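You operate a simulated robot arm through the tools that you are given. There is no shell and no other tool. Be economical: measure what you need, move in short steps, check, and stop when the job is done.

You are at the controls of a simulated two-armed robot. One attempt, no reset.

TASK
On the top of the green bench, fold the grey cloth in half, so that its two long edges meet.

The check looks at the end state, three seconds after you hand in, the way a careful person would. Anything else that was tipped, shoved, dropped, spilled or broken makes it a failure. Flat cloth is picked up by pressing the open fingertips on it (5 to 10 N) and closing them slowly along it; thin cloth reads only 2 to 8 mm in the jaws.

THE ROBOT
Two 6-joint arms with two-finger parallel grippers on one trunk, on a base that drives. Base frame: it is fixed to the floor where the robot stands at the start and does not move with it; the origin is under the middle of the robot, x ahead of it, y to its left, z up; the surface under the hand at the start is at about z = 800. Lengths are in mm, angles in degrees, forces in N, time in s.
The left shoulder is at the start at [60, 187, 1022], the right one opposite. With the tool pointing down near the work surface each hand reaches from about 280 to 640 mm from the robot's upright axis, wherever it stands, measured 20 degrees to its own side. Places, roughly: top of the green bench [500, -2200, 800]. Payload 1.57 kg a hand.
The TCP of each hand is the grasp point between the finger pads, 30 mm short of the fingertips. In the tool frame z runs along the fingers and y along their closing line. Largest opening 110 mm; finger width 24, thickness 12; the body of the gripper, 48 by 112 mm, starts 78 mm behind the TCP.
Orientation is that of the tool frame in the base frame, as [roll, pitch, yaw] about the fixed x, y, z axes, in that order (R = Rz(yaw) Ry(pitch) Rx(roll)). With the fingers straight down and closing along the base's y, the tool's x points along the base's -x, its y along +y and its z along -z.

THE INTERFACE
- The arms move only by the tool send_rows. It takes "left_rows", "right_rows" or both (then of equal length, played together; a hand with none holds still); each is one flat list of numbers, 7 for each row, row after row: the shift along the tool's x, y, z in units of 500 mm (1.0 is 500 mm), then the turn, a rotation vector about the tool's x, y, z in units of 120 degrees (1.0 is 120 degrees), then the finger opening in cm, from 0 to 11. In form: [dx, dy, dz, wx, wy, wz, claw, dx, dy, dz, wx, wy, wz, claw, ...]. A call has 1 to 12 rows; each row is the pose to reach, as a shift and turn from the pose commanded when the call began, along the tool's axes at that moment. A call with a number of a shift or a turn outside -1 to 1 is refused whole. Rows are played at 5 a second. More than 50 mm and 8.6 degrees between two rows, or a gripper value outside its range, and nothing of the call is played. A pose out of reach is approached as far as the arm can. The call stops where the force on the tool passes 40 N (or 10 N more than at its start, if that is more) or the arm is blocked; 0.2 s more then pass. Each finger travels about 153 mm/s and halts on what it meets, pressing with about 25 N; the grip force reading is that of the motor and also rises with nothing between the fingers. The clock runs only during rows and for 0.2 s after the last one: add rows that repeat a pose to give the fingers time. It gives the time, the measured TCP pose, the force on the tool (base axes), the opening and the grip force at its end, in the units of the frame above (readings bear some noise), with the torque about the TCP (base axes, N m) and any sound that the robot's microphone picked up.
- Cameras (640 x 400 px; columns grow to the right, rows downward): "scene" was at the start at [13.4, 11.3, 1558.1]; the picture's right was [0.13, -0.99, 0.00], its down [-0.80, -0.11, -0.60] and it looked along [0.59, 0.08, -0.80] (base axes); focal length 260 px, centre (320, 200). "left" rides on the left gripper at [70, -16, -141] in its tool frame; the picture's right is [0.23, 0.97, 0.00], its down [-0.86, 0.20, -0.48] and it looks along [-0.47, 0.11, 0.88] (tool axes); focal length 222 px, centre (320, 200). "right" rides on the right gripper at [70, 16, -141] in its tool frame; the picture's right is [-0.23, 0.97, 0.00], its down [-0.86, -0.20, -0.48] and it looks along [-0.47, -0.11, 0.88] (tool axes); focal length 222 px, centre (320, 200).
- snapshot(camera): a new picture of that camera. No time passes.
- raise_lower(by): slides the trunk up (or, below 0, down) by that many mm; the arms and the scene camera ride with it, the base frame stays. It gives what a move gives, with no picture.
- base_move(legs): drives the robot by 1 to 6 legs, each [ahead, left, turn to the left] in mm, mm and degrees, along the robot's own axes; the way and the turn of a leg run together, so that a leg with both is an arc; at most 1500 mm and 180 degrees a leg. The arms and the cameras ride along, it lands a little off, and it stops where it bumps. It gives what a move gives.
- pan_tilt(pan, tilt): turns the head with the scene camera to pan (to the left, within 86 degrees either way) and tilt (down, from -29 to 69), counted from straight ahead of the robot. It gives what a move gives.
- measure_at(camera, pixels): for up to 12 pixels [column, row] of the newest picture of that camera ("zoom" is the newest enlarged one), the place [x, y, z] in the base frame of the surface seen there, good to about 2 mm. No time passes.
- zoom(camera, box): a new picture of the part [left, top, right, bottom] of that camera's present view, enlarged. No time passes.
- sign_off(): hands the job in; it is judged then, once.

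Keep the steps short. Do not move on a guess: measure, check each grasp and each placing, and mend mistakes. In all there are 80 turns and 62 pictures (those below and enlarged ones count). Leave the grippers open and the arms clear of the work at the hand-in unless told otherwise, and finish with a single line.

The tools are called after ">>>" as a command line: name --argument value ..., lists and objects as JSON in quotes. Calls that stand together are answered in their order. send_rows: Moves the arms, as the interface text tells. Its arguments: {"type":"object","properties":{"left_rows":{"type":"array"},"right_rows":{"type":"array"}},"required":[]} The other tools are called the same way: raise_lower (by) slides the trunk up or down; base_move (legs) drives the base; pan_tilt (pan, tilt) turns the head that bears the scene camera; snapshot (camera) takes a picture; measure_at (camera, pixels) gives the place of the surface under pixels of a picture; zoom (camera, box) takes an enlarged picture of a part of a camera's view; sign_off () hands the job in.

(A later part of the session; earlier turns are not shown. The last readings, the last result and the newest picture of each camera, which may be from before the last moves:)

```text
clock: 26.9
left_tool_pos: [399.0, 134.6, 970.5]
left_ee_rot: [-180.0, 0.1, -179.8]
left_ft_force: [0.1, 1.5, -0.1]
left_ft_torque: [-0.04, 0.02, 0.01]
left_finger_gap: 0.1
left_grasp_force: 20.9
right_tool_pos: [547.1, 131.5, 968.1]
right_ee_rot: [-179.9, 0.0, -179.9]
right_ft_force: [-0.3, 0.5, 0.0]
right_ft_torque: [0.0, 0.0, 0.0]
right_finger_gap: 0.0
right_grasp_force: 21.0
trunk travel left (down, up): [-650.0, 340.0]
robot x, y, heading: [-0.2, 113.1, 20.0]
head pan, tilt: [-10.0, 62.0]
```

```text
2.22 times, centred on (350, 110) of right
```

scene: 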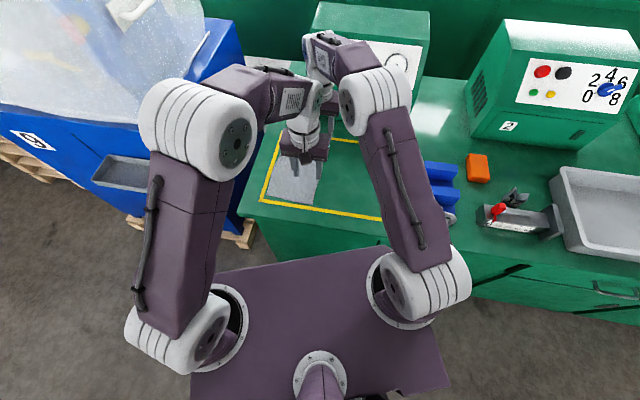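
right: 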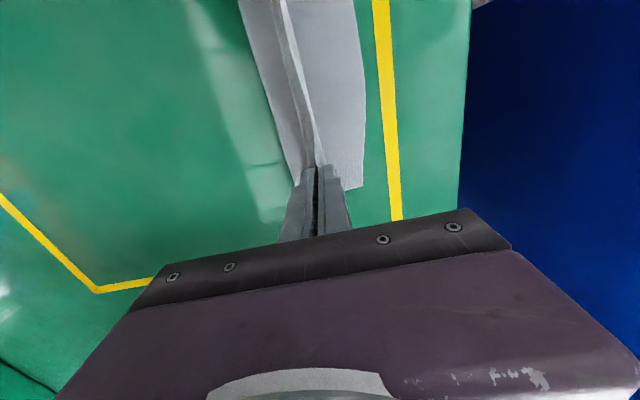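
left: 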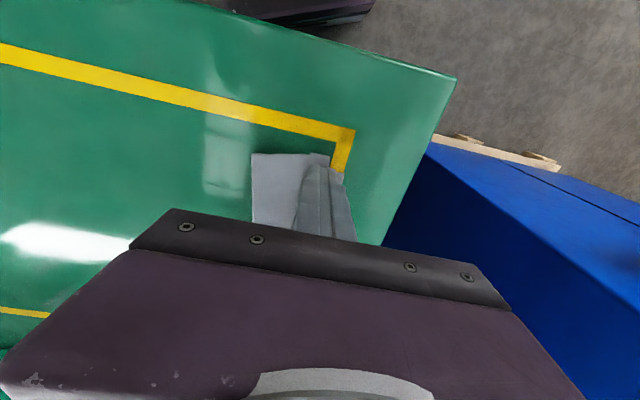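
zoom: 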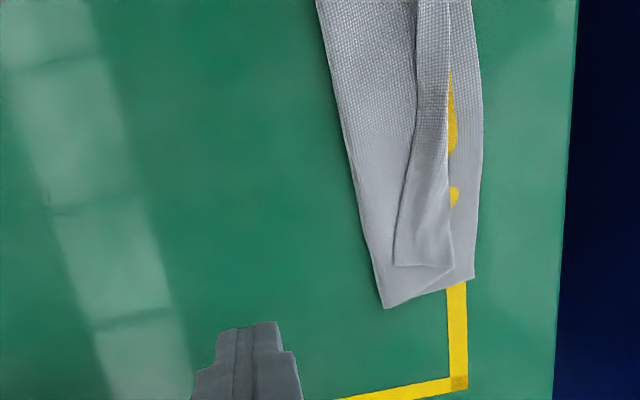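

Now I have a clear view. I measure the raw hem edge, hem fold, lower edge and crease along the length.

>>> measure_at --camera "zoom" --pixels '[[396, 262], [402, 200], [415, 120], [418, 40], [450, 258], [449, 180], [448, 100], [446, 30], [474, 276], [482, 120], [385, 306], [345, 130]]'

>>> measure_at --camera "left" --pixels '[[383, 141], [421, 142], [426, 143], [432, 152], [412, 170], [403, 190], [393, 205], [413, 185], [402, 210], [420, 185]]'

```text
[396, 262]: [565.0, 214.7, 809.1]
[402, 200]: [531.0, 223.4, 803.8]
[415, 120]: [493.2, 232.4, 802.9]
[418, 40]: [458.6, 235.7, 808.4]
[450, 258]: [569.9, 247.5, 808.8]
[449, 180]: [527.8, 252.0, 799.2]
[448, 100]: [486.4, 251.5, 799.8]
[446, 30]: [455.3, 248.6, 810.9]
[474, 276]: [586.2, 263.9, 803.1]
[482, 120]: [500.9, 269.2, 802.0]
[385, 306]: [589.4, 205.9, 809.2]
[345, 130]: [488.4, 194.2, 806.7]
```

```text
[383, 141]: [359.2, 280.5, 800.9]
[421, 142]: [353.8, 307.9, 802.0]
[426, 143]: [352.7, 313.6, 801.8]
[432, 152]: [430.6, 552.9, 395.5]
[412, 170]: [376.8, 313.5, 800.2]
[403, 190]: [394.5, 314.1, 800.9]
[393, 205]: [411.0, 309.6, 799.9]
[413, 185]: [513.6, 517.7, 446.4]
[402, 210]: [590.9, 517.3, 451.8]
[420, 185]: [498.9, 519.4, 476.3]
```

I misread the left-picture pixel mapping, so I re-measure with corrected pixels.

>>> measure_at --camera "left" --pixels '[[392, 143], [398, 143], [404, 152], [385, 165], [376, 190], [366, 208], [392, 167], [383, 190], [394, 184], [355, 142], [349, 180], [375, 150]]'

>>> zoom --camera "left" --box '[330, 130, 430, 220]'

```text
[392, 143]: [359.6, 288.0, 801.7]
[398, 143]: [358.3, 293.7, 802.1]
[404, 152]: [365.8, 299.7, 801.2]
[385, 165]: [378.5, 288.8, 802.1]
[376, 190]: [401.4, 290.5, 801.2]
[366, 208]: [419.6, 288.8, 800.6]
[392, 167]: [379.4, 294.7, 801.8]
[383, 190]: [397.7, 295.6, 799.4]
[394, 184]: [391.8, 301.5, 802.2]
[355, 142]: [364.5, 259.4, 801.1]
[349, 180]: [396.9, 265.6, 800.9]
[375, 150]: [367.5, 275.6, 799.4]
```

```text
4.44 times, centred on (380, 175) of left
```

zoom: 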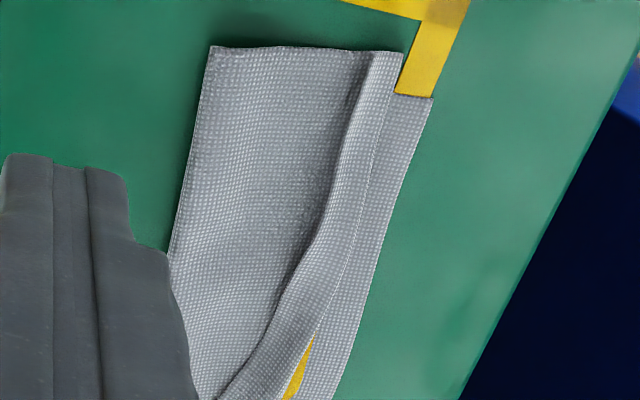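

That measurement used the older left picture. I measure in the newest enlarged picture instead.

>>> measure_at --camera "zoom" --pixels '[[370, 60], [352, 120], [330, 210], [295, 280], [255, 350], [398, 60], [370, 190], [340, 270], [310, 340], [430, 100], [210, 48], [375, 270]]'

```text
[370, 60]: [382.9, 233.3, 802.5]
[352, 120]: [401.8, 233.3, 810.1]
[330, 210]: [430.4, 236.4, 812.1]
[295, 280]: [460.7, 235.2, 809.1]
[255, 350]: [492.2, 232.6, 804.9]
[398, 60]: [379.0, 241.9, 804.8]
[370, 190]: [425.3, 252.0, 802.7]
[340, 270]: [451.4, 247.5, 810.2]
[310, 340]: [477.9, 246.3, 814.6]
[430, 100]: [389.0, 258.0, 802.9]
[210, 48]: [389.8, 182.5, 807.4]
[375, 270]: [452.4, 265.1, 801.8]
```

The raw hem edge is at y≈233 near x=400 and y≈217 near x=555. I position both hands over it with a 3 mm gap straddling the raw edge, then lower to z≈838.

>>> send_rows --left_rows '[0, 0.07, 0, 0, 0, 0, 0.3, 0, 0.14, 0, 0, 0, 0, 0.3, -0.006, 0.2, 0, 0, 0, 0, 0.3, -0.006, 0.2, 0.08, 0, 0, 0, 0.3, -0.006, 0.2, 0.16, 0, 0, 0, 0.3, -0.006, 0.2, 0.23, 0, 0, 0, 0.3, -0.006, 0.2, 0.262, 0, 0, 0, 0.3, -0.006, 0.2, 0.262, 0, 0, 0, 0.3]' --right_rows '[0, 0.06, 0, 0, 0, 0, 0.3, -0.008, 0.12, 0, 0, 0, 0, 0.3, -0.016, 0.174, 0, 0, 0, 0, 0.3, -0.016, 0.174, 0.08, 0, 0, 0, 0.3, -0.016, 0.174, 0.16, 0, 0, 0, 0.3, -0.016, 0.174, 0.23, 0, 0, 0, 0.3, -0.016, 0.174, 0.26, 0, 0, 0, 0.3, -0.016, 0.174, 0.26, 0, 0, 0, 0.3]'

>>> zoom --camera "left" --box '[260, 100, 400, 240]'

>>> zoom --camera "right" --box '[240, 60, 400, 220]'

```text
clock: 28.7
left_tool_pos: [403.0, 235.8, 838.1]
left_ee_rot: [-180.0, 0.1, -179.8]
left_ft_force: [0.5, 0.9, 0.4]
left_ft_torque: [-0.01, -0.01, 0.01]
left_finger_gap: 3.0
left_grasp_force: 0.1
right_tool_pos: [554.7, 215.8, 839.3]
right_ee_rot: [180.0, 0.0, -179.7]
right_ft_force: [-0.6, -0.1, 0.3]
right_ft_torque: [-0.01, 0.0, -0.01]
right_finger_gap: 3.0
right_grasp_force: 0.0
trunk travel left (down, up): [-650.0, 340.0]
robot x, y, heading: [2.5, 112.1, 20.2]
head pan, tilt: [-10.0, 62.0]
```

```text
2.86 times, centred on (330, 170) of left
```

zoom: 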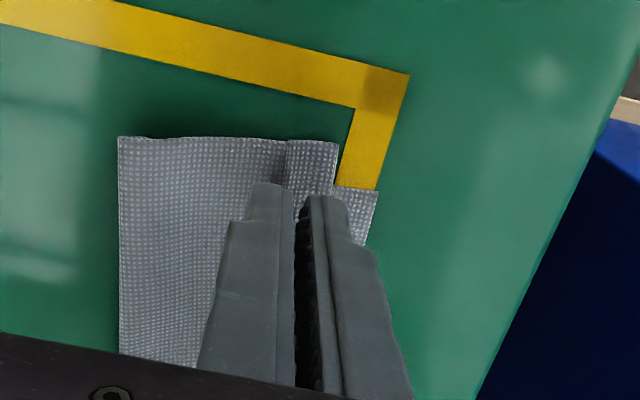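

```text
2.50 times, centred on (320, 140) of right
```

zoom: 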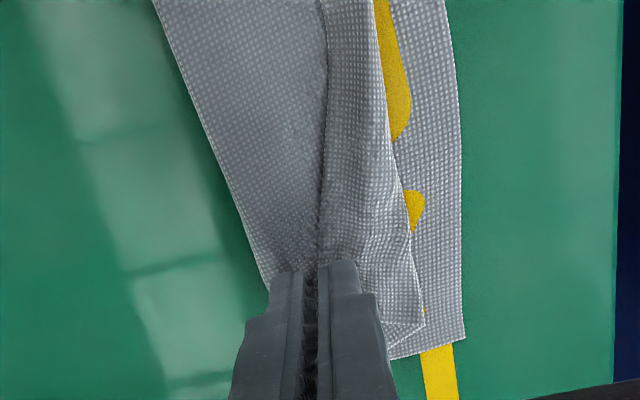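

Both straddle the raw edge well. I lower to press.

>>> send_rows --left_rows '[0, 0, 0.006, 0, 0, 0, 0.3, 0, 0, 0.01, 0, 0, 0, 0.3, 0, 0, 0.012, 0, 0, 0, 0.3, 0, 0, 0.013, 0, 0, 0, 0.3, 0, 0, 0.013, 0, 0, 0, 0.3]' --right_rows '[0, 0, 0.006, 0, 0, 0, 0.3, 0, 0, 0.01, 0, 0, 0, 0.3, 0, 0, 0.014, 0, 0, 0, 0.3, 0, 0, 0.015, 0, 0, 0, 0.3, 0, 0, 0.015, 0, 0, 0, 0.3]'

```text
clock: 29.9
left_tool_pos: [401.1, 233.7, 831.9]
left_ee_rot: [180.0, 0.2, -179.8]
left_ft_force: [-0.2, 0.3, -0.2]
left_ft_torque: [0.02, 0.01, -0.01]
left_finger_gap: 3.1
left_grasp_force: 0.1
right_tool_pos: [554.6, 216.1, 831.1]
right_ee_rot: [-179.9, 0.0, -179.8]
right_ft_force: [0.9, 0.1, 5.9]
right_ft_torque: [0.04, -0.03, -0.01]
right_finger_gap: 2.9
right_grasp_force: 0.1
trunk travel left (down, up): [-650.0, 340.0]
robot x, y, heading: [-1.1, 112.6, 20.1]
head pan, tilt: [-10.0, 62.0]
```

The right presses 6 N and the left is just about touching. I press the left 1 mm more, then both spread slowly, with the hand shifting +y so the −y finger stays put.

>>> send_rows --left_rows '[0, 0, 0.0025, 0, 0, 0, 0.3, 0, 0.003, 0.003, 0, 0, 0, 0.6, 0, 0.006, 0.003, 0, 0, 0, 0.9, 0, 0.009, 0.003, 0, 0, 0, 1.2, 0, 0.012, 0.003, 0, 0, 0, 1.5, 0, 0.015, 0.003, 0, 0, 0, 1.8, 0, 0.018, 0.003, 0, 0, 0, 2.1, 0, 0.021, 0.003, 0, 0, 0, 2.4, 0, 0.024, 0.003, 0, 0, 0, 2.7, 0, 0.027, 0.003, 0, 0, 0, 3.0, 0, 0.03, 0.003, 0, 0, 0, 3.3, 0, 0.03, 0.003, 0, 0, 0, 3.3]' --right_rows '[0, 0, 0.0005, 0, 0, 0, 0.3, 0, 0.005, 0.0005, 0, 0, 0, 0.8, 0, 0.01, 0.0005, 0, 0, 0, 1.3, 0, 0.015, 0.0005, 0, 0, 0, 1.8, 0, 0.02, 0.0005, 0, 0, 0, 2.3, 0, 0.025, 0.0005, 0, 0, 0, 2.8, 0, 0.03, 0.0005, 0, 0, 0, 3.3, 0, 0.035, 0.0005, 0, 0, 0, 3.8, 0, 0.04, 0.0005, 0, 0, 0, 4.3, 0, 0.045, 0.0005, 0, 0, 0, 4.8, 0, 0.05, 0.0005, 0, 0, 0, 5.3, 0, 0.05, 0.0005, 0, 0, 0, 5.3]'

>>> zoom --camera "left" --box '[240, 100, 400, 240]'

>>> zoom --camera "right" --box '[230, 40, 410, 220]'

```text
clock: 32.5
left_tool_pos: [401.3, 249.7, 832.4]
left_ee_rot: [179.9, 0.3, -179.9]
left_ft_force: [2.0, 0.0, 9.1]
left_ft_torque: [-0.17, -0.05, 0.06]
left_finger_gap: 33.4
left_grasp_force: 0.2
right_tool_pos: [553.6, 240.8, 831.9]
right_ee_rot: [-180.0, 0.2, -179.9]
right_ft_force: [-0.7, -2.2, 5.2]
right_ft_torque: [0.13, 0.02, 0.05]
right_finger_gap: 51.9
right_grasp_force: 0.1
trunk travel left (down, up): [-650.0, 340.0]
robot x, y, heading: [1.7, 116.8, 20.4]
head pan, tilt: [-10.0, 62.0]
```

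```text
2.86 times, centred on (320, 170) of left
```

zoom: 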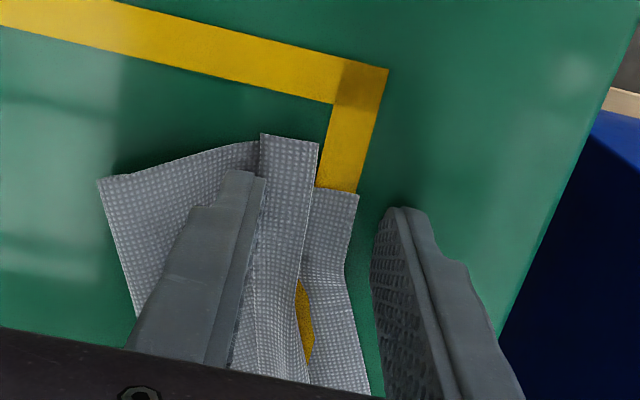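

```text
2.22 times, centred on (320, 130) of right
```

zoom: 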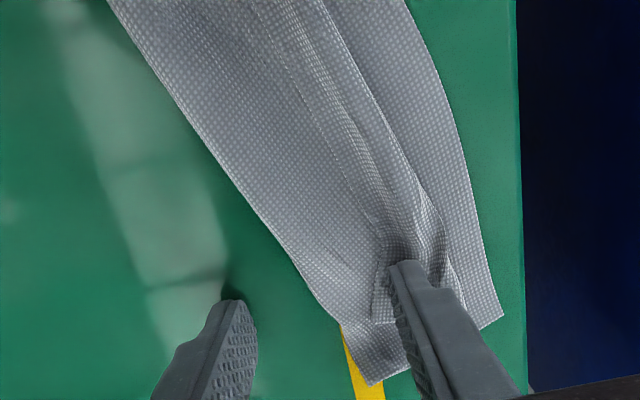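

The cloth slipped under one finger instead of unrolling, so cloth-on-cloth friction is high. The better approach is to pinch only the hem's raw edge, lift the flap by it and lay it out. I lift off and look at the present state first.

>>> send_rows --left_rows '[0, 0, -0.06, 0, 0, 0, 3.3, 0, 0, -0.14, 0, 0, 0, 3, 0, -0.04, -0.22, 0, 0, 0, 2, 0, -0.12, -0.26, 0, 0, 0, 1, 0, -0.2, -0.26, 0, 0, 0, 0.3, 0, -0.26, -0.26, 0, 0, 0, 0.3, 0, -0.26, -0.26, 0, 0, 0, 0.3]' --right_rows '[0, 0, -0.06, 0, 0, 0, 5.3, 0, 0, -0.14, 0, 0, 0, 5, 0, -0.04, -0.22, 0, 0, 0, 4, 0, -0.12, -0.26, 0, 0, 0, 2, 0, -0.2, -0.26, 0, 0, 0, 0.3, 0, -0.26, -0.26, 0, 0, 0, 0.3, 0, -0.26, -0.26, 0, 0, 0, 0.3]'

>>> snapshot --camera "left"

>>> zoom --camera "right" --box '[260, 20, 460, 200]'

```text
clock: 34.1
left_tool_pos: [401.7, 120.3, 960.7]
left_ee_rot: [-180.0, 0.1, -179.8]
left_ft_force: [-0.7, 0.2, 0.6]
left_ft_torque: [-0.03, 0.02, 0.01]
left_finger_gap: 3.0
left_grasp_force: 0.2
right_tool_pos: [554.5, 113.0, 959.9]
right_ee_rot: [-180.0, 0.1, -179.9]
right_ft_force: [0.0, -0.1, -0.3]
right_ft_torque: [-0.03, 0.0, -0.01]
right_finger_gap: 3.0
right_grasp_force: 0.2
trunk travel left (down, up): [-650.0, 340.0]
robot x, y, heading: [-2.8, 114.1, 20.2]
head pan, tilt: [-10.0, 62.0]
```

```text
24 pictures are left
```

left: 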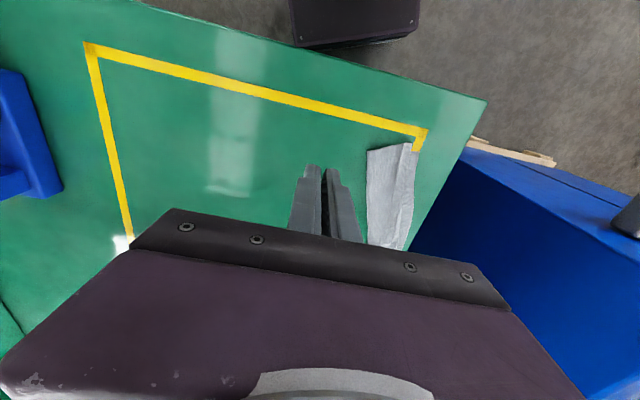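

```text
2.22 times, centred on (360, 110) of right
```

zoom: 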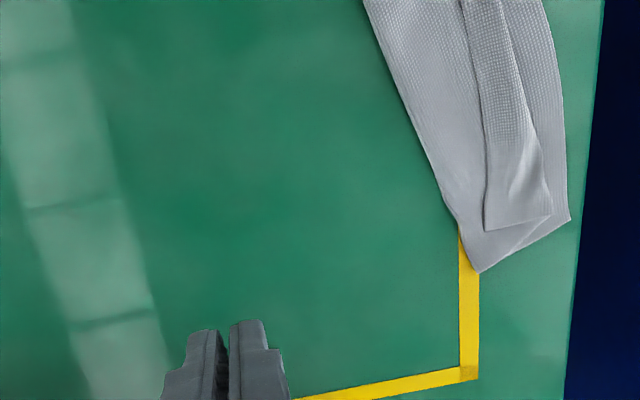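

>>> measure_at --camera "zoom" --pixels '[[486, 226], [486, 170], [478, 100], [466, 30], [550, 214], [540, 140], [520, 60], [569, 220], [562, 110], [480, 270], [430, 150], [385, 40]]'

>>> zoom --camera "left" --box '[350, 130, 440, 250]'

```text
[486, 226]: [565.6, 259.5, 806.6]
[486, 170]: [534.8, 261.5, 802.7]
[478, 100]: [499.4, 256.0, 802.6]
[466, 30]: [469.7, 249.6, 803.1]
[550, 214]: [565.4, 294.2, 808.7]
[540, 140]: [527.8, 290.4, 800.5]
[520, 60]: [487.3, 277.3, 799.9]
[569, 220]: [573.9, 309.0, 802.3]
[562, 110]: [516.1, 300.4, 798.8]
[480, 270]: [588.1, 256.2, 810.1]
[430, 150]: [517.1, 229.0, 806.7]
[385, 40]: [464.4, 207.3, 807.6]
```

```text
3.33 times, centred on (395, 190) of left
```

zoom: 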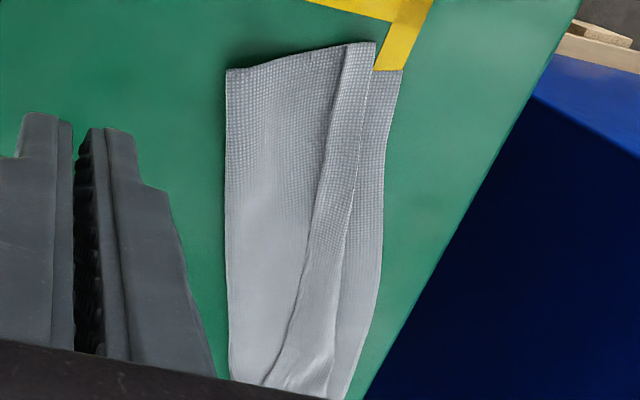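

>>> measure_at --camera "zoom" --pixels '[[345, 48], [335, 120], [318, 210], [300, 290], [375, 45], [364, 130], [350, 210], [335, 300], [401, 75], [382, 200], [228, 70], [228, 250]]'

```text
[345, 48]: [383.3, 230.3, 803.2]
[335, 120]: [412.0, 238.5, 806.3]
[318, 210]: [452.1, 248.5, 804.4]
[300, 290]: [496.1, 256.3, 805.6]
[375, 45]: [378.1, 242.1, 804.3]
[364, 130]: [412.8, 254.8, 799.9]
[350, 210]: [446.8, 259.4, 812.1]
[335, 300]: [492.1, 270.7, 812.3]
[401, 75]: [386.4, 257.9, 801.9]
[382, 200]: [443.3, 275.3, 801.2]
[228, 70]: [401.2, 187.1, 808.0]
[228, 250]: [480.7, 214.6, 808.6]
```

The cloth is now turned about 15–20°. The raw hem edge runs through (383,230), (412,238), (499,256) and (555,260). I'll straddle it with the −y finger just outside the raw edge and the +y finger 12–14 mm onto the hem, starting with a hover.

>>> send_rows --left_rows '[0.001, 0.06, 0, 0, 0, -0.033, 1.2, 0.002, 0.12, 0, 0, 0, -0.066, 1.2, 0.003, 0.18, 0, 0, 0, -0.1, 1.2, 0.004, 0.24, 0, 0, 0, -0.133, 1.2, 0.004, 0.24, 0.09, 0, 0, -0.133, 1.2, 0.004, 0.24, 0.17, 0, 0, -0.133, 1.2, 0.004, 0.24, 0.245, 0, 0, -0.133, 1.2, 0.004, 0.24, 0.245, 0, 0, -0.133, 1.2]' --right_rows '[0.001, 0.08, 0, 0, 0, 0, 1.4, 0.002, 0.16, 0, 0, 0, 0, 1.4, 0.004, 0.24, 0, 0, 0, 0, 1.4, 0.005, 0.307, 0, 0, 0, 0, 1.4, 0.005, 0.307, 0.09, 0, 0, 0, 1.4, 0.005, 0.307, 0.17, 0, 0, 0, 1.4, 0.005, 0.307, 0.244, 0, 0, 0, 1.4, 0.005, 0.307, 0.244, 0, 0, 0, 1.4]'

>>> zoom --camera "left" --box '[260, 100, 400, 240]'

>>> zoom --camera "right" --box '[240, 60, 400, 220]'

```text
clock: 35.9
left_tool_pos: [400.9, 239.4, 839.0]
left_ee_rot: [-180.0, 0.3, -164.0]
left_ft_force: [-0.5, 0.6, 0.8]
left_ft_torque: [0.0, -0.02, 0.0]
left_finger_gap: 12.0
left_grasp_force: 0.1
right_tool_pos: [551.2, 263.7, 839.6]
right_ee_rot: [180.0, 0.1, -179.8]
right_ft_force: [-0.1, -0.3, 0.7]
right_ft_torque: [0.0, -0.02, 0.0]
right_finger_gap: 13.9
right_grasp_force: 0.0
trunk travel left (down, up): [-650.0, 340.0]
robot x, y, heading: [0.4, 118.2, 20.0]
head pan, tilt: [-10.0, 62.0]
```

```text
2.86 times, centred on (330, 170) of left
```

zoom: 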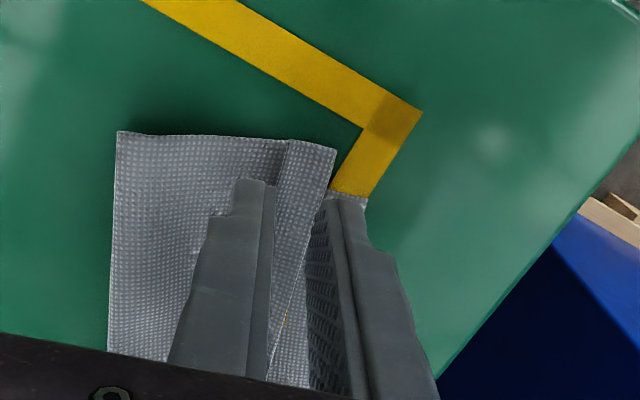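

```text
2.50 times, centred on (320, 140) of right
```

zoom: 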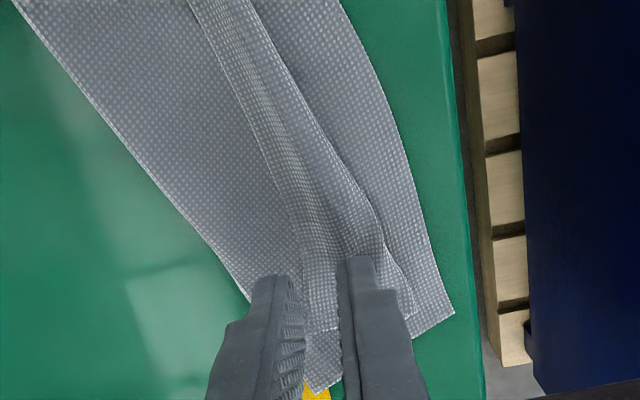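

The right hand straddles well. The left +y finger is past the hem, so I narrow the left gap to 5 mm and shift it −3 mm, then lower both to press.

>>> send_rows --left_rows '[0, -0.006, 0, 0, 0, 0, 0.5, 0, -0.006, 0.006, 0, 0, 0, 0.5, 0, -0.006, 0.011, 0, 0, 0, 0.5, 0, -0.006, 0.014, 0, 0, 0, 0.5, 0, -0.006, 0.016, 0, 0, 0, 0.5, 0, -0.006, 0.016, 0, 0, 0, 0.5]' --right_rows '[0, 0, 0, 0, 0, 0, 1.4, 0, 0, 0.006, 0, 0, 0, 1.4, 0, 0, 0.011, 0, 0, 0, 1.4, 0, 0, 0.014, 0, 0, 0, 1.4, 0, 0, 0.015, 0, 0, 0, 1.4, 0, 0, 0.015, 0, 0, 0, 1.4]'

```text
clock: 37.3
left_tool_pos: [401.1, 236.9, 833.0]
left_ee_rot: [-179.9, 0.3, -163.9]
left_ft_force: [1.0, 2.4, 14.4]
left_ft_torque: [0.01, 0.07, -0.01]
left_finger_gap: 4.9
left_grasp_force: 0.1
right_tool_pos: [552.0, 264.2, 833.7]
right_ee_rot: [180.0, 0.1, -179.9]
right_ft_force: [0.1, -0.6, 0.7]
right_ft_torque: [0.01, 0.03, -0.04]
right_finger_gap: 13.6
right_grasp_force: 0.1
trunk travel left (down, up): [-650.0, 340.0]
robot x, y, heading: [2.4, 113.3, 20.4]
head pan, tilt: [-10.0, 62.0]
```

Left presses 14 N, so I ease it. Right needs about 2 mm more. Then both close slowly, keeping the −y finger still.

>>> send_rows --left_rows '[0, 0, -0.001, 0, 0, 0, 0.5, 0, 0, -0.001, 0, 0, 0, 0.5, 0, -0.0005, -0.001, 0, 0, 0, 0.4, 0, -0.001, -0.001, 0, 0, 0, 0.3, 0, -0.0015, -0.001, 0, 0, 0, 0.2, 0, -0.002, -0.001, 0, 0, 0, 0.1, 0, -0.0025, -0.001, 0, 0, 0, 0, 0, -0.0025, -0.001, 0, 0, 0, 0, 0, -0.0025, -0.001, 0, 0, 0, 0, 0, -0.0025, -0.001, 0, 0, 0, 0, 0, -0.0025, -0.001, 0, 0, 0, 0, 0, -0.0025, -0.001, 0, 0, 0, 0]' --right_rows '[0, 0, 0.003, 0, 0, 0, 1.4, 0, 0, 0.0045, 0, 0, 0, 1.4, 0, -0.0015, 0.0045, 0, 0, 0, 1.25, 0, -0.003, 0.0045, 0, 0, 0, 1.1, 0, -0.0045, 0.0045, 0, 0, 0, 0.95, 0, -0.006, 0.0045, 0, 0, 0, 0.8, 0, -0.0075, 0.0045, 0, 0, 0, 0.65, 0, -0.009, 0.0045, 0, 0, 0, 0.5, 0, -0.0105, 0.0045, 0, 0, 0, 0.35, 0, -0.012, 0.0045, 0, 0, 0, 0.2, 0, -0.013, 0.0045, 0, 0, 0, 0, 0, -0.013, 0.0045, 0, 0, 0, 0]'

>>> zoom --camera "right" --box '[240, 60, 400, 220]'

```text
clock: 39.9
left_tool_pos: [399.7, 235.3, 832.4]
left_ee_rot: [-180.0, 0.4, -163.8]
left_ft_force: [-0.5, -0.4, 0.9]
left_ft_torque: [0.01, 0.02, 0.03]
left_finger_gap: 0.1
left_grasp_force: 21.7
right_tool_pos: [550.4, 258.6, 832.4]
right_ee_rot: [179.9, 0.3, -179.9]
right_ft_force: [0.8, 5.2, 24.6]
right_ft_torque: [0.26, -0.07, -0.03]
right_finger_gap: 1.5
right_grasp_force: 23.7
trunk travel left (down, up): [-650.0, 340.0]
robot x, y, heading: [-0.8, 116.5, 20.2]
head pan, tilt: [-10.0, 62.0]
```

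```text
2.50 times, centred on (320, 140) of right
```

zoom: 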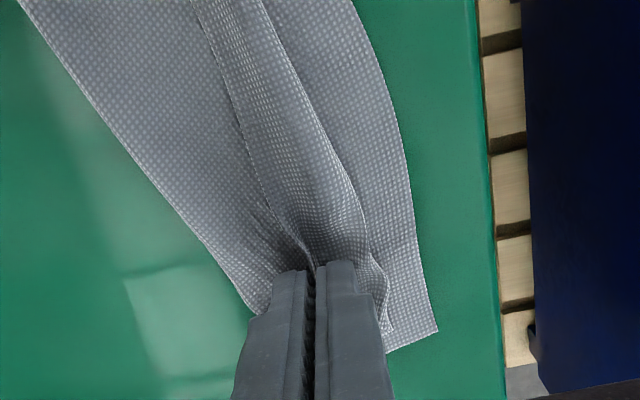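

The right hand holds something (1.5 mm). The left missed (0.1 mm). I lift the right a little to see what it holds and raise the left clear.

>>> send_rows --left_rows '[0, 0, -0.03, 0, 0, 0, 0, 0, 0, -0.06, 0, 0, 0, 0, 0, 0, -0.1, 0, 0, 0, 0.5, 0, 0, -0.1, 0, 0, 0, 0.5]' --right_rows '[0, 0, -0.015, 0, 0, 0, 0, 0, 0, -0.03, 0, 0, 0, 0, 0, 0, -0.05, 0, 0, 0, 0, 0, 0, -0.05, 0, 0, 0, 0]'

>>> zoom --camera "right" --box '[220, 20, 420, 220]'

```text
clock: 40.9
left_tool_pos: [401.8, 235.6, 880.6]
left_ee_rot: [179.9, 0.1, -163.9]
left_ft_force: [-0.4, 1.2, -0.3]
left_ft_torque: [-0.03, -0.04, 0.01]
left_finger_gap: 5.0
left_grasp_force: 0.0
right_tool_pos: [552.5, 257.7, 853.2]
right_ee_rot: [180.0, 0.0, -179.8]
right_ft_force: [-0.6, -0.4, -0.5]
right_ft_torque: [-0.04, -0.01, -0.06]
right_finger_gap: 1.7
right_grasp_force: 23.2
trunk travel left (down, up): [-650.0, 340.0]
robot x, y, heading: [-0.8, 113.6, 20.2]
head pan, tilt: [-10.0, 62.0]
```

```text
2.00 times, centred on (320, 120) of right
```

zoom: 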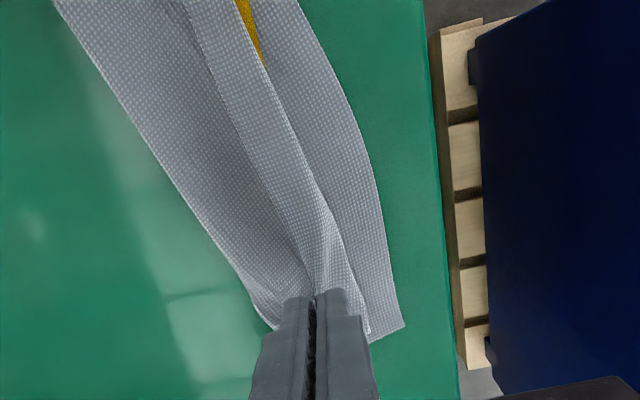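

The right hand holds the hem's raw edge near the far corner. I raise it further toward +y to unroll the hem.

>>> send_rows --right_rows '[0, 0.005, -0.025, 0, 0, 0, 0, 0, 0.015, -0.05, 0, 0, 0, 0, 0, 0.03, -0.075, 0, 0, 0, 0, 0, 0.03, -0.075, 0, 0, 0, 0]'

>>> snapshot --camera "right"

>>> zoom --camera "left" --box '[240, 90, 420, 230]'

```text
clock: 41.9
left_tool_pos: [400.9, 235.3, 881.6]
left_ee_rot: [179.9, 0.3, -163.9]
left_ft_force: [-0.1, -0.3, -0.2]
left_ft_torque: [0.01, -0.01, 0.01]
left_finger_gap: 5.2
left_grasp_force: 0.0
right_tool_pos: [552.0, 272.3, 892.7]
right_ee_rot: [-180.0, 0.0, -179.8]
right_ft_force: [-0.1, -0.8, -0.9]
right_ft_torque: [0.02, 0.05, 0.0]
right_finger_gap: 1.7
right_grasp_force: 22.8
trunk travel left (down, up): [-650.0, 340.0]
robot x, y, heading: [0.7, 116.2, 20.3]
head pan, tilt: [-10.0, 62.0]
```

```text
17 pictures are left
```

right: 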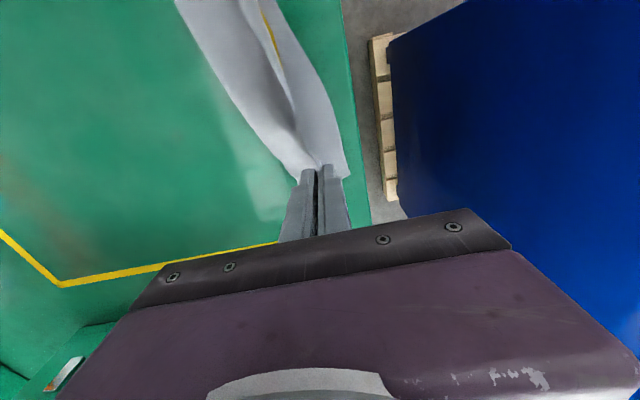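

```text
2.86 times, centred on (330, 160) of left
```

zoom: 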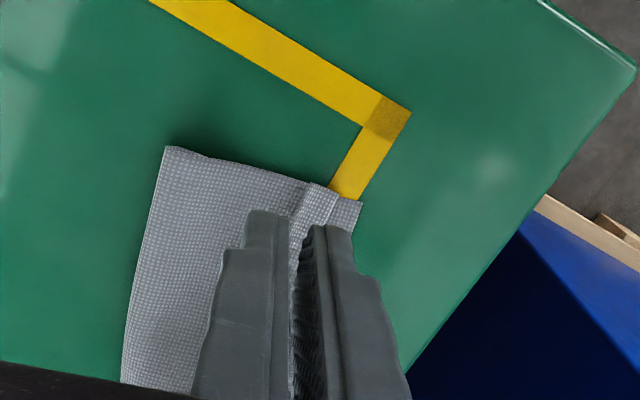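

The far hem is opening out and the near hem is still about 10 mm wide. I measure it for a second left-hand pinch.

>>> measure_at --camera "zoom" --pixels '[[312, 184], [302, 200], [293, 225], [338, 195], [330, 215], [362, 202], [352, 235], [166, 148], [284, 215]]'

>>> measure_at --camera "right" --pixels '[[345, 178], [335, 120], [315, 70], [300, 40], [290, 0], [240, 20], [262, 60], [285, 120], [225, 90], [190, 30], [280, 80], [268, 150]]'

```text
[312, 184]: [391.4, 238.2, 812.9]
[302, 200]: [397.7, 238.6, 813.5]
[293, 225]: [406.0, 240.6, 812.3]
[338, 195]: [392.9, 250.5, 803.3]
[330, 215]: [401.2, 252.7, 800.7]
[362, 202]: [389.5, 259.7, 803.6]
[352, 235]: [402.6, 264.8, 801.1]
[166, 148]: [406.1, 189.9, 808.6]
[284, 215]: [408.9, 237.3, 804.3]
```

```text
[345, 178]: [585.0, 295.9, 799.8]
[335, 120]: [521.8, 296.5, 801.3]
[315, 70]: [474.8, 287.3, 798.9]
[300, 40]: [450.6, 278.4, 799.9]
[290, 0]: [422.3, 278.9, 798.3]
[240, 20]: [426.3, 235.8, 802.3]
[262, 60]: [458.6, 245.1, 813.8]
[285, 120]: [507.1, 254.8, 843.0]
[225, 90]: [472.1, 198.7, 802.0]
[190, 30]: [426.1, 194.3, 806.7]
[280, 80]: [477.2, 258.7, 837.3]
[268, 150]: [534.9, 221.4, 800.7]
```

The near hem's raw edge stands up at z≈813, y≈238. So the left can pinch it without pressing: tips at z≈804, a 16 mm gap centred on y≈241, then close.

>>> send_rows --left_rows '[-0.003, 0.0106, 0, 0, 0, 0, 1.6, -0.003, 0.0106, 0.05, 0, 0, 0, 1.6, -0.003, 0.0106, 0.085, 0, 0, 0, 1.6, -0.003, 0.0106, 0.095, 0, 0, 0, 1.6, -0.003, 0.0106, 0.095, 0, 0, 0, 1.2, -0.003, 0.0106, 0.095, 0, 0, 0, 0.9, -0.003, 0.0106, 0.095, 0, 0, 0, 0.6, -0.003, 0.0106, 0.095, 0, 0, 0, 0.3, -0.003, 0.0106, 0.095, 0, 0, 0, 0, -0.003, 0.0106, 0.095, 0, 0, 0, 0, -0.003, 0.0106, 0.095, 0, 0, 0, 0]'

```text
clock: 44.3
left_tool_pos: [402.3, 240.8, 834.9]
left_ee_rot: [-180.0, 0.2, -164.0]
left_ft_force: [-0.4, -0.4, -0.1]
left_ft_torque: [0.0, -0.03, -0.01]
left_finger_gap: 1.6
left_grasp_force: 23.4
right_tool_pos: [552.8, 272.3, 891.6]
right_ee_rot: [180.0, 0.0, -179.9]
right_ft_force: [-0.3, 0.3, 0.2]
right_ft_torque: [-0.01, -0.02, 0.0]
right_finger_gap: 1.6
right_grasp_force: 23.7
trunk travel left (down, up): [-650.0, 340.0]
robot x, y, heading: [-1.5, 111.2, 20.4]
head pan, tilt: [-10.0, 62.0]
```

The left reads 1.6 mm, so it holds something. I raise both toward a point above the desired crease (left y≈200, right y≈230, tips about 70 mm up) to hang the flap straight, then look.

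>>> send_rows --left_rows '[0.004, -0.014, -0.04, 0, 0, 0, 0, 0.01, -0.035, -0.08, 0, 0, 0, 0, 0.017, -0.06, -0.11, 0, 0, 0, 0, 0.0226, -0.0788, -0.126, 0, 0, 0, 0, 0.0226, -0.0788, -0.126, 0, 0, 0, 0]' --right_rows '[0, -0.02, -0.004, 0, 0, 0, 0, 0, -0.042, -0.008, 0, 0, 0, 0, 0, -0.064, -0.012, 0, 0, 0, 0, 0, -0.084, -0.016, 0, 0, 0, 0, 0, -0.084, -0.016, 0, 0, 0, 0]'

>>> snapshot --camera "left"

>>> zoom --camera "right" --box '[180, 0, 440, 220]'

```text
clock: 45.5
left_tool_pos: [400.3, 200.6, 897.4]
left_ee_rot: [-180.0, 0.1, -163.9]
left_ft_force: [-1.1, 0.0, -0.4]
left_ft_torque: [0.02, 0.0, -0.03]
left_finger_gap: 2.0
left_grasp_force: 23.2
right_tool_pos: [552.8, 232.6, 900.2]
right_ee_rot: [-180.0, 0.0, -179.9]
right_ft_force: [-0.1, -0.7, 0.5]
right_ft_torque: [-0.03, 0.01, -0.02]
right_finger_gap: 1.5
right_grasp_force: 22.9
trunk travel left (down, up): [-650.0, 340.0]
robot x, y, heading: [0.5, 112.0, 20.2]
head pan, tilt: [-10.0, 62.0]
```

```text
15 pictures are left
```

left: 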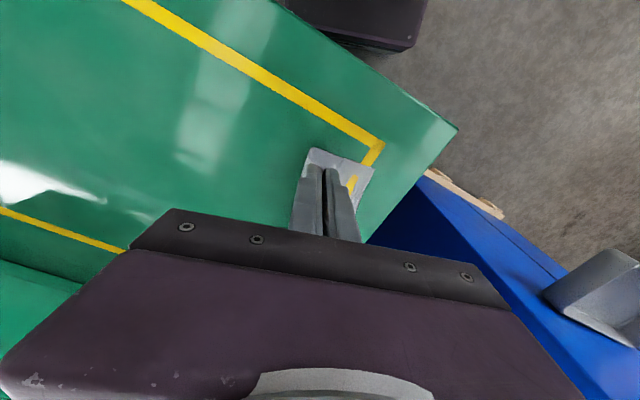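

```text
1.82 times, centred on (310, 110) of right
```

zoom: 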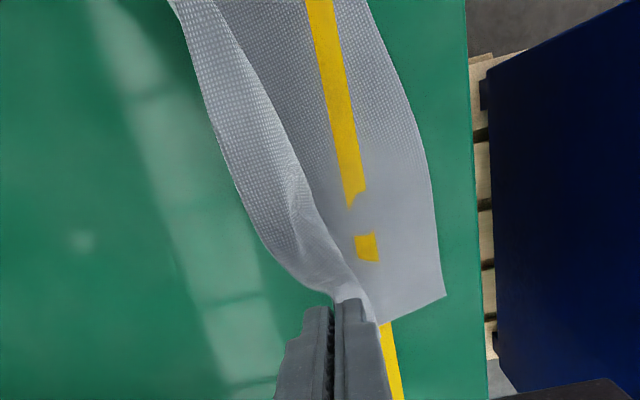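

Now the flap hangs cleanly from both hands by its raw edge with no hem. I measure the lower edge to place it.

>>> measure_at --camera "zoom" --pixels '[[443, 293], [436, 220], [425, 160], [408, 110], [385, 45], [372, 10], [382, 322], [235, 190], [215, 120], [300, 285], [320, 240], [360, 300]]'

>>> measure_at --camera "left" --pixels '[[371, 168], [366, 185], [360, 205], [308, 149], [340, 157], [325, 150]]'

```text
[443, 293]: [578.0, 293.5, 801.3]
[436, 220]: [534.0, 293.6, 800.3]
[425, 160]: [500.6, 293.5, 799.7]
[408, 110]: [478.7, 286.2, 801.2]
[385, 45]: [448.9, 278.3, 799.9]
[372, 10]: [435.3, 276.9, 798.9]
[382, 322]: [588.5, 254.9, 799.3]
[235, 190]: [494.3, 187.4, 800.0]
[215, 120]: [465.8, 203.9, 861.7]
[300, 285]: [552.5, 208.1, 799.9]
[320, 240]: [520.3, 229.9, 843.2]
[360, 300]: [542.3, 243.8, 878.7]
```

```text
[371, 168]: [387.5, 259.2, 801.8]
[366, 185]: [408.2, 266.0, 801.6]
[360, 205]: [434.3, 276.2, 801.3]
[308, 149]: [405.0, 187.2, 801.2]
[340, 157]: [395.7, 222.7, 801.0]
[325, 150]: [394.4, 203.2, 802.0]
```

The lower edge runs (387,259) → (434,276) → (500,293) → (578,293). Laying down at y≈290 is beyond the right arm's present reach, so I swing both hands −30 mm over the crease, then drive the base +38 mm in y.

>>> send_rows --left_rows '[0.008, -0.029, 0, 0, 0, 0, 0, 0.0166, -0.0577, 0, 0, 0, 0, 0, 0.0166, -0.0577, 0, 0, 0, 0, 0]' --right_rows '[0, -0.03, 0, 0, 0, 0, 0, 0, -0.06, 0, 0, 0, 0, 0, 0, -0.06, 0, 0, 0, 0, 0]'

>>> base_move --legs '[[13, 36, 0]]'

```text
clock: 46.3
left_tool_pos: [400.9, 170.9, 895.2]
left_ee_rot: [-179.9, 0.1, -163.9]
left_ft_force: [-0.6, -0.3, 0.5]
left_ft_torque: [-0.02, 0.0, -0.02]
left_finger_gap: 1.7
left_grasp_force: 24.1
right_tool_pos: [552.9, 201.0, 899.3]
right_ee_rot: [-180.0, 0.0, -179.8]
right_ft_force: [0.7, -0.1, 0.3]
right_ft_torque: [0.0, 0.03, -0.01]
right_finger_gap: 1.7
right_grasp_force: 23.1
trunk travel left (down, up): [-650.0, 340.0]
robot x, y, heading: [0.1, 114.5, 20.3]
head pan, tilt: [-10.0, 62.0]
```

```text
clock: 47.2
left_tool_pos: [400.3, 206.8, 896.1]
left_ee_rot: [179.8, 0.3, -163.9]
left_ft_force: [-0.3, 0.4, -0.6]
left_ft_torque: [0.0, -0.01, 0.01]
left_finger_gap: 1.3
left_grasp_force: 23.5
right_tool_pos: [552.2, 237.3, 900.6]
right_ee_rot: [179.9, 0.0, -179.8]
right_ft_force: [1.1, -0.2, 0.2]
right_ft_torque: [0.02, 0.0, 0.01]
right_finger_gap: 1.6
right_grasp_force: 23.5
trunk travel left (down, up): [-650.0, 340.0]
robot x, y, heading: [-3.0, 152.9, 20.2]
head pan, tilt: [-10.0, 62.0]
```

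Hands are at (400,207) and (552,237). Now I lay the flap down along the arc toward left (398,258) and right (562,288), tips about 6 mm up.

>>> send_rows --left_rows '[-0.009, 0.0349, 0.012, 0, 0, 0, 0, -0.0163, 0.064, 0.04, 0, 0, 0, 0, -0.0214, 0.0854, 0.076, 0, 0, 0, 0, -0.0243, 0.0992, 0.12, 0, 0, 0, 0, -0.0243, 0.0992, 0.12, 0, 0, 0, 0]' --right_rows '[-0.006, 0.036, 0.016, 0, 0, 0, 0, -0.012, 0.068, 0.046, 0, 0, 0, 0, -0.016, 0.09, 0.084, 0, 0, 0, 0, -0.02, 0.102, 0.128, 0, 0, 0, 0, -0.02, 0.102, 0.128, 0, 0, 0, 0]'

>>> zoom --camera "right" --box '[200, 0, 420, 220]'

>>> zoom --camera "left" --box '[230, 100, 400, 240]'

```text
clock: 48.4
left_tool_pos: [397.6, 258.8, 836.5]
left_ee_rot: [179.9, 0.2, -163.9]
left_ft_force: [-0.1, 0.2, -0.2]
left_ft_torque: [0.03, 0.01, 0.01]
left_finger_gap: 1.6
left_grasp_force: 23.2
right_tool_pos: [563.4, 290.4, 837.4]
right_ee_rot: [179.9, 0.0, -179.7]
right_ft_force: [-0.3, 0.0, 0.5]
right_ft_torque: [0.03, -0.03, 0.01]
right_finger_gap: 1.7
right_grasp_force: 23.5
trunk travel left (down, up): [-650.0, 340.0]
robot x, y, heading: [-3.8, 152.1, 20.2]
head pan, tilt: [-10.0, 62.0]
```

```text
1.82 times, centred on (310, 110) of right
```

zoom: 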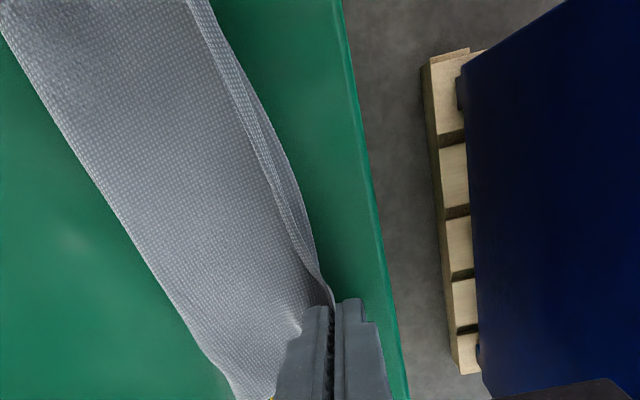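

```text
2.86 times, centred on (315, 170) of left
```

zoom: 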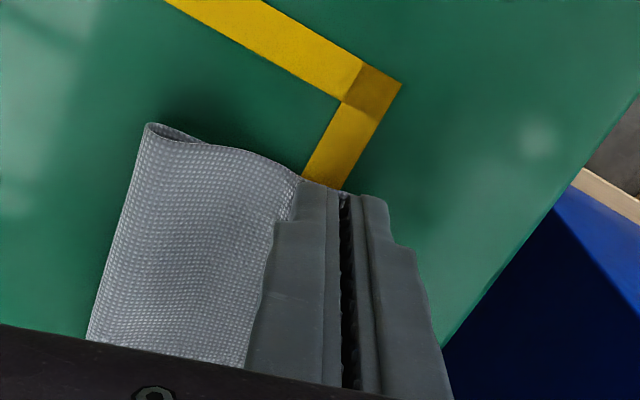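

The raw edge now lies along the lower edge at both ends. I lower 3 mm, open gently and lift away.

>>> send_rows --left_rows '[0, 0, 0.006, 0, 0, 0, 0, 0, 0.001, 0.006, 0, 0, 0, 0.4, 0, 0.003, 0.006, 0, 0, 0, 0.8, 0, 0.005, 0.006, 0, 0, 0, 1.2, 0, 0.007, 0.006, 0, 0, 0, 1.6, 0, 0.007, -0.03, 0, 0, 0, 2.0, 0, 0.007, -0.1, 0, 0, 0, 2.0, 0, 0.007, -0.2, 0, 0, 0, 2.0, 0, -0.08, -0.25, 0, 0, 0, 2.0, 0, -0.16, -0.25, 0, 0, 0, 2.0, 0, -0.24, -0.25, 0, 0, 0, 2.0, 0, -0.24, -0.25, 0, 0, 0, 2.0]' --right_rows '[0, 0, 0.006, 0, 0, 0, 0, 0, 0.001, 0.006, 0, 0, 0, 0.4, 0, 0.003, 0.006, 0, 0, 0, 0.8, 0, 0.005, 0.006, 0, 0, 0, 1.2, 0, 0.007, 0.006, 0, 0, 0, 1.6, 0, 0.007, -0.03, 0, 0, 0, 2.0, 0, 0.007, -0.1, 0, 0, 0, 2.0, 0, 0.007, -0.2, 0, 0, 0, 2.0, 0, -0.08, -0.25, 0, 0, 0, 2.0, 0, -0.16, -0.25, 0, 0, 0, 2.0, 0, -0.24, -0.25, 0, 0, 0, 2.0, 0, -0.24, -0.25, 0, 0, 0, 2.0]'

>>> zoom --camera "right" --box '[270, 0, 490, 200]'

>>> zoom --camera "left" --box '[310, 60, 500, 230]'

```text
refused: row 9 steps farther than a row can; nothing moved
```

```text
2.00 times, centred on (380, 100) of right
```

zoom: 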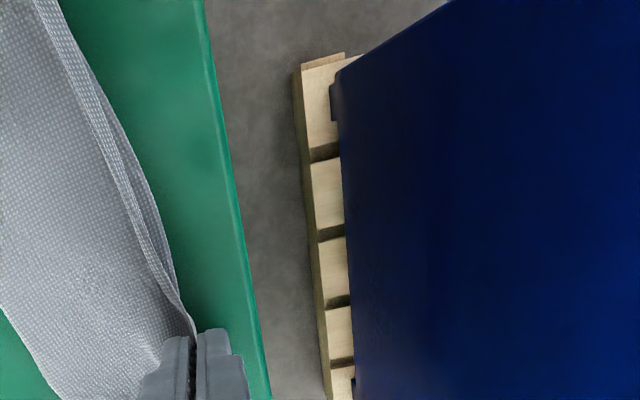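

```text
2.35 times, centred on (405, 145) of left
```

zoom: 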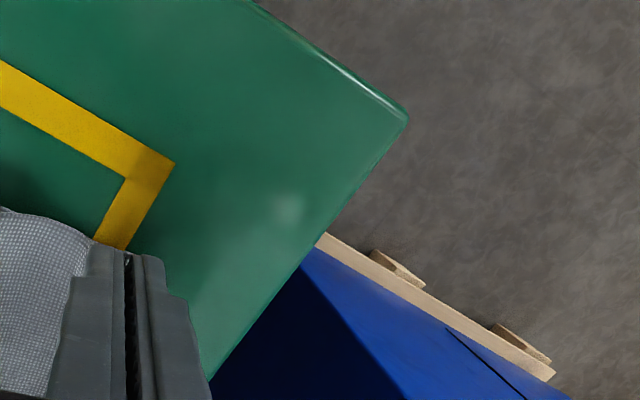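

One row stepped 50.2 mm and the call was refused. I resend it with smaller steps.

>>> send_rows --left_rows '[0, 0, 0.006, 0, 0, 0, 0, 0, 0.001, 0.006, 0, 0, 0, 0.4, 0, 0.003, 0.006, 0, 0, 0, 0.8, 0, 0.005, 0.006, 0, 0, 0, 1.2, 0, 0.007, 0.006, 0, 0, 0, 1.6, 0, 0.007, -0.03, 0, 0, 0, 2.0, 0, 0.007, -0.11, 0, 0, 0, 2.0, 0, 0.007, -0.19, 0, 0, 0, 2.0, 0, -0.06, -0.24, 0, 0, 0, 2.0, 0, -0.14, -0.25, 0, 0, 0, 2.0, 0, -0.22, -0.25, 0, 0, 0, 2.0, 0, -0.22, -0.25, 0, 0, 0, 2.0]' --right_rows '[0, 0, 0.006, 0, 0, 0, 0, 0, 0.001, 0.006, 0, 0, 0, 0.4, 0, 0.003, 0.006, 0, 0, 0, 0.8, 0, 0.005, 0.006, 0, 0, 0, 1.2, 0, 0.007, 0.006, 0, 0, 0, 1.6, 0, 0.007, -0.03, 0, 0, 0, 2.0, 0, 0.007, -0.11, 0, 0, 0, 2.0, 0, 0.007, -0.19, 0, 0, 0, 2.0, 0, -0.06, -0.24, 0, 0, 0, 2.0, 0, -0.14, -0.25, 0, 0, 0, 2.0, 0, -0.22, -0.25, 0, 0, 0, 2.0, 0, -0.22, -0.25, 0, 0, 0, 2.0]'

>>> zoom --camera "right" --box '[230, 0, 450, 200]'

```text
clock: 51.0
left_tool_pos: [427.2, 155.7, 960.1]
left_ee_rot: [179.8, -0.1, -163.9]
left_ft_force: [0.3, 0.8, 0.3]
left_ft_torque: [-0.03, -0.01, 0.03]
left_finger_gap: 20.0
left_grasp_force: 0.1
right_tool_pos: [564.1, 179.2, 963.5]
right_ee_rot: [179.9, 0.2, -180.0]
right_ft_force: [-0.2, 0.3, -0.4]
right_ft_torque: [0.0, -0.01, -0.02]
right_finger_gap: 19.9
right_grasp_force: 0.1
trunk travel left (down, up): [-650.0, 340.0]
robot x, y, heading: [-2.0, 156.3, 20.2]
head pan, tilt: [-10.0, 62.0]
```

```text
2.00 times, centred on (340, 100) of right
```

zoom: 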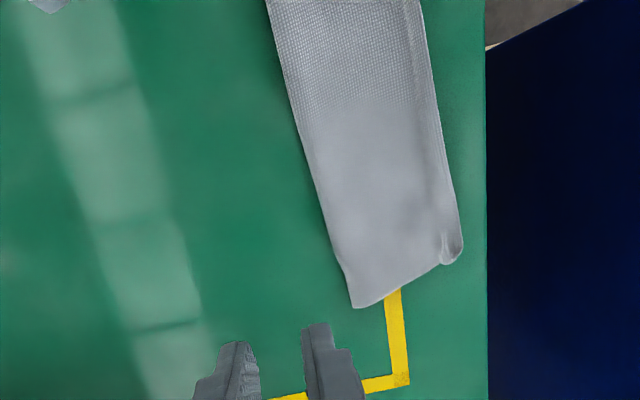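

Very good: a neat folded strip with only a small curl at the far corner. I zoom in on that corner and on the near half.

>>> zoom --camera "right" --box '[390, 70, 480, 150]'

>>> measure_at --camera "zoom" --pixels '[[360, 150], [330, 230], [310, 215], [340, 290], [320, 280], [320, 80]]'

>>> zoom --camera "left" --box '[320, 80, 470, 230]'

```text
5.00 times, centred on (435, 110) of right
```

zoom: 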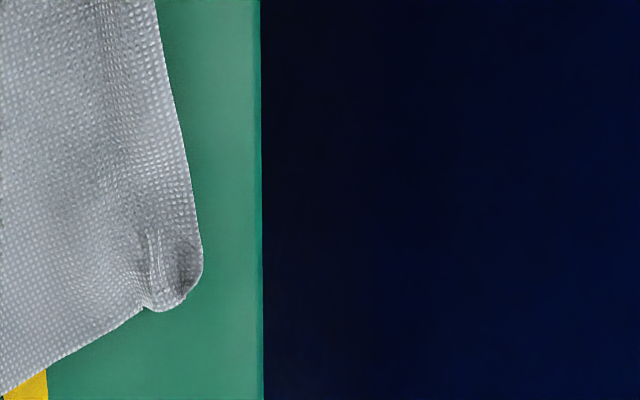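

```text
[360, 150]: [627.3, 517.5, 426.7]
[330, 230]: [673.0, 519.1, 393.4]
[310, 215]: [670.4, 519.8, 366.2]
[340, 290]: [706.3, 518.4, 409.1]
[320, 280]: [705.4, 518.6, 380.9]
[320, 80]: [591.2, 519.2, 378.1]
```

```text
2.67 times, centred on (395, 155) of left
```

zoom: 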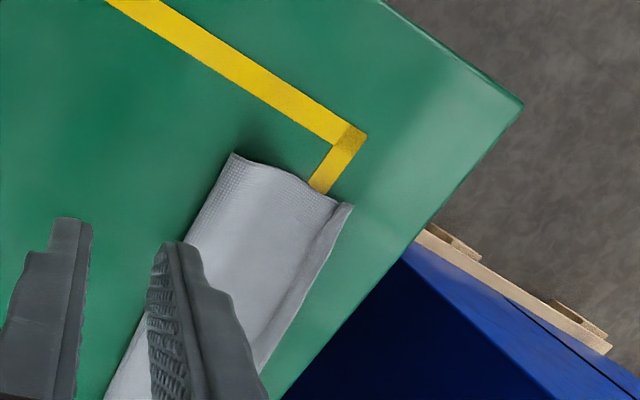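

I measure the near half, looking for the top edge line against the outer outline.

>>> measure_at --camera "zoom" --pixels '[[233, 154], [300, 180], [337, 203], [345, 207], [350, 206], [312, 250], [322, 245], [330, 248], [295, 290], [305, 285], [280, 330], [265, 300]]'

>>> zoom --camera "left" --box '[405, 140, 455, 220]'

```text
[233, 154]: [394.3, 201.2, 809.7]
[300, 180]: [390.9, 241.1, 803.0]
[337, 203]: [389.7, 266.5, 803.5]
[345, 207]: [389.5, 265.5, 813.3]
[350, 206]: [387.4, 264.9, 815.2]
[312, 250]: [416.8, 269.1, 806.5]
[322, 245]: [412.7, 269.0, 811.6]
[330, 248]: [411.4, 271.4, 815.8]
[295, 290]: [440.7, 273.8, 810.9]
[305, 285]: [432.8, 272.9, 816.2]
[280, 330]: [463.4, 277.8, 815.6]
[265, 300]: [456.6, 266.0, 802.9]
```

```text
5.00 times, centred on (430, 180) of left
```

zoom: 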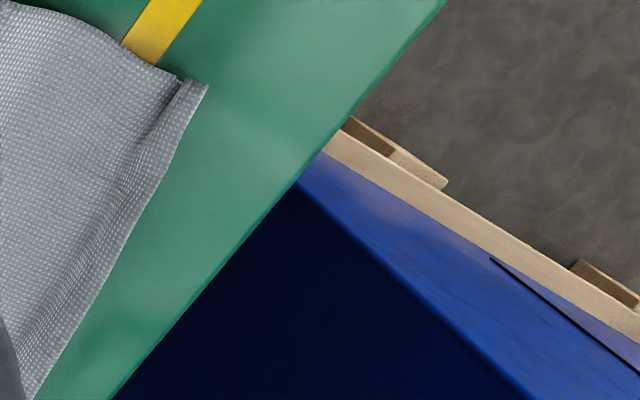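

Along the near half the top layer's edge stands up as a lip (z≈815) at y≈265–278. I check the far half with one right picture and free measurements.

>>> snapshot --camera "right"

>>> measure_at --camera "right" --pixels '[[394, 40], [390, 40], [401, 80], [396, 80], [406, 105], [409, 120], [404, 120], [403, 128], [360, 152], [330, 80], [312, 30], [375, 120]]'

```text
5 pictures are left
```

right: 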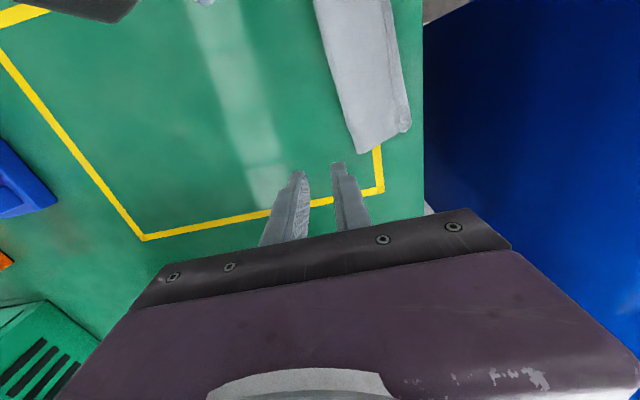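

```text
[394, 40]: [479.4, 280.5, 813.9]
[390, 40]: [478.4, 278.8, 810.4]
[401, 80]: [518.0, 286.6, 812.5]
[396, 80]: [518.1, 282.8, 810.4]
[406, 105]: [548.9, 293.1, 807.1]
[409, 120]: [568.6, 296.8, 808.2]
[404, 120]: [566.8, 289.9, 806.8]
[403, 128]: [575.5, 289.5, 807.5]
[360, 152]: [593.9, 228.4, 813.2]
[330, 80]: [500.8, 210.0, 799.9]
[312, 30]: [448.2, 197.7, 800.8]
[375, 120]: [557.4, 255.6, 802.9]
```

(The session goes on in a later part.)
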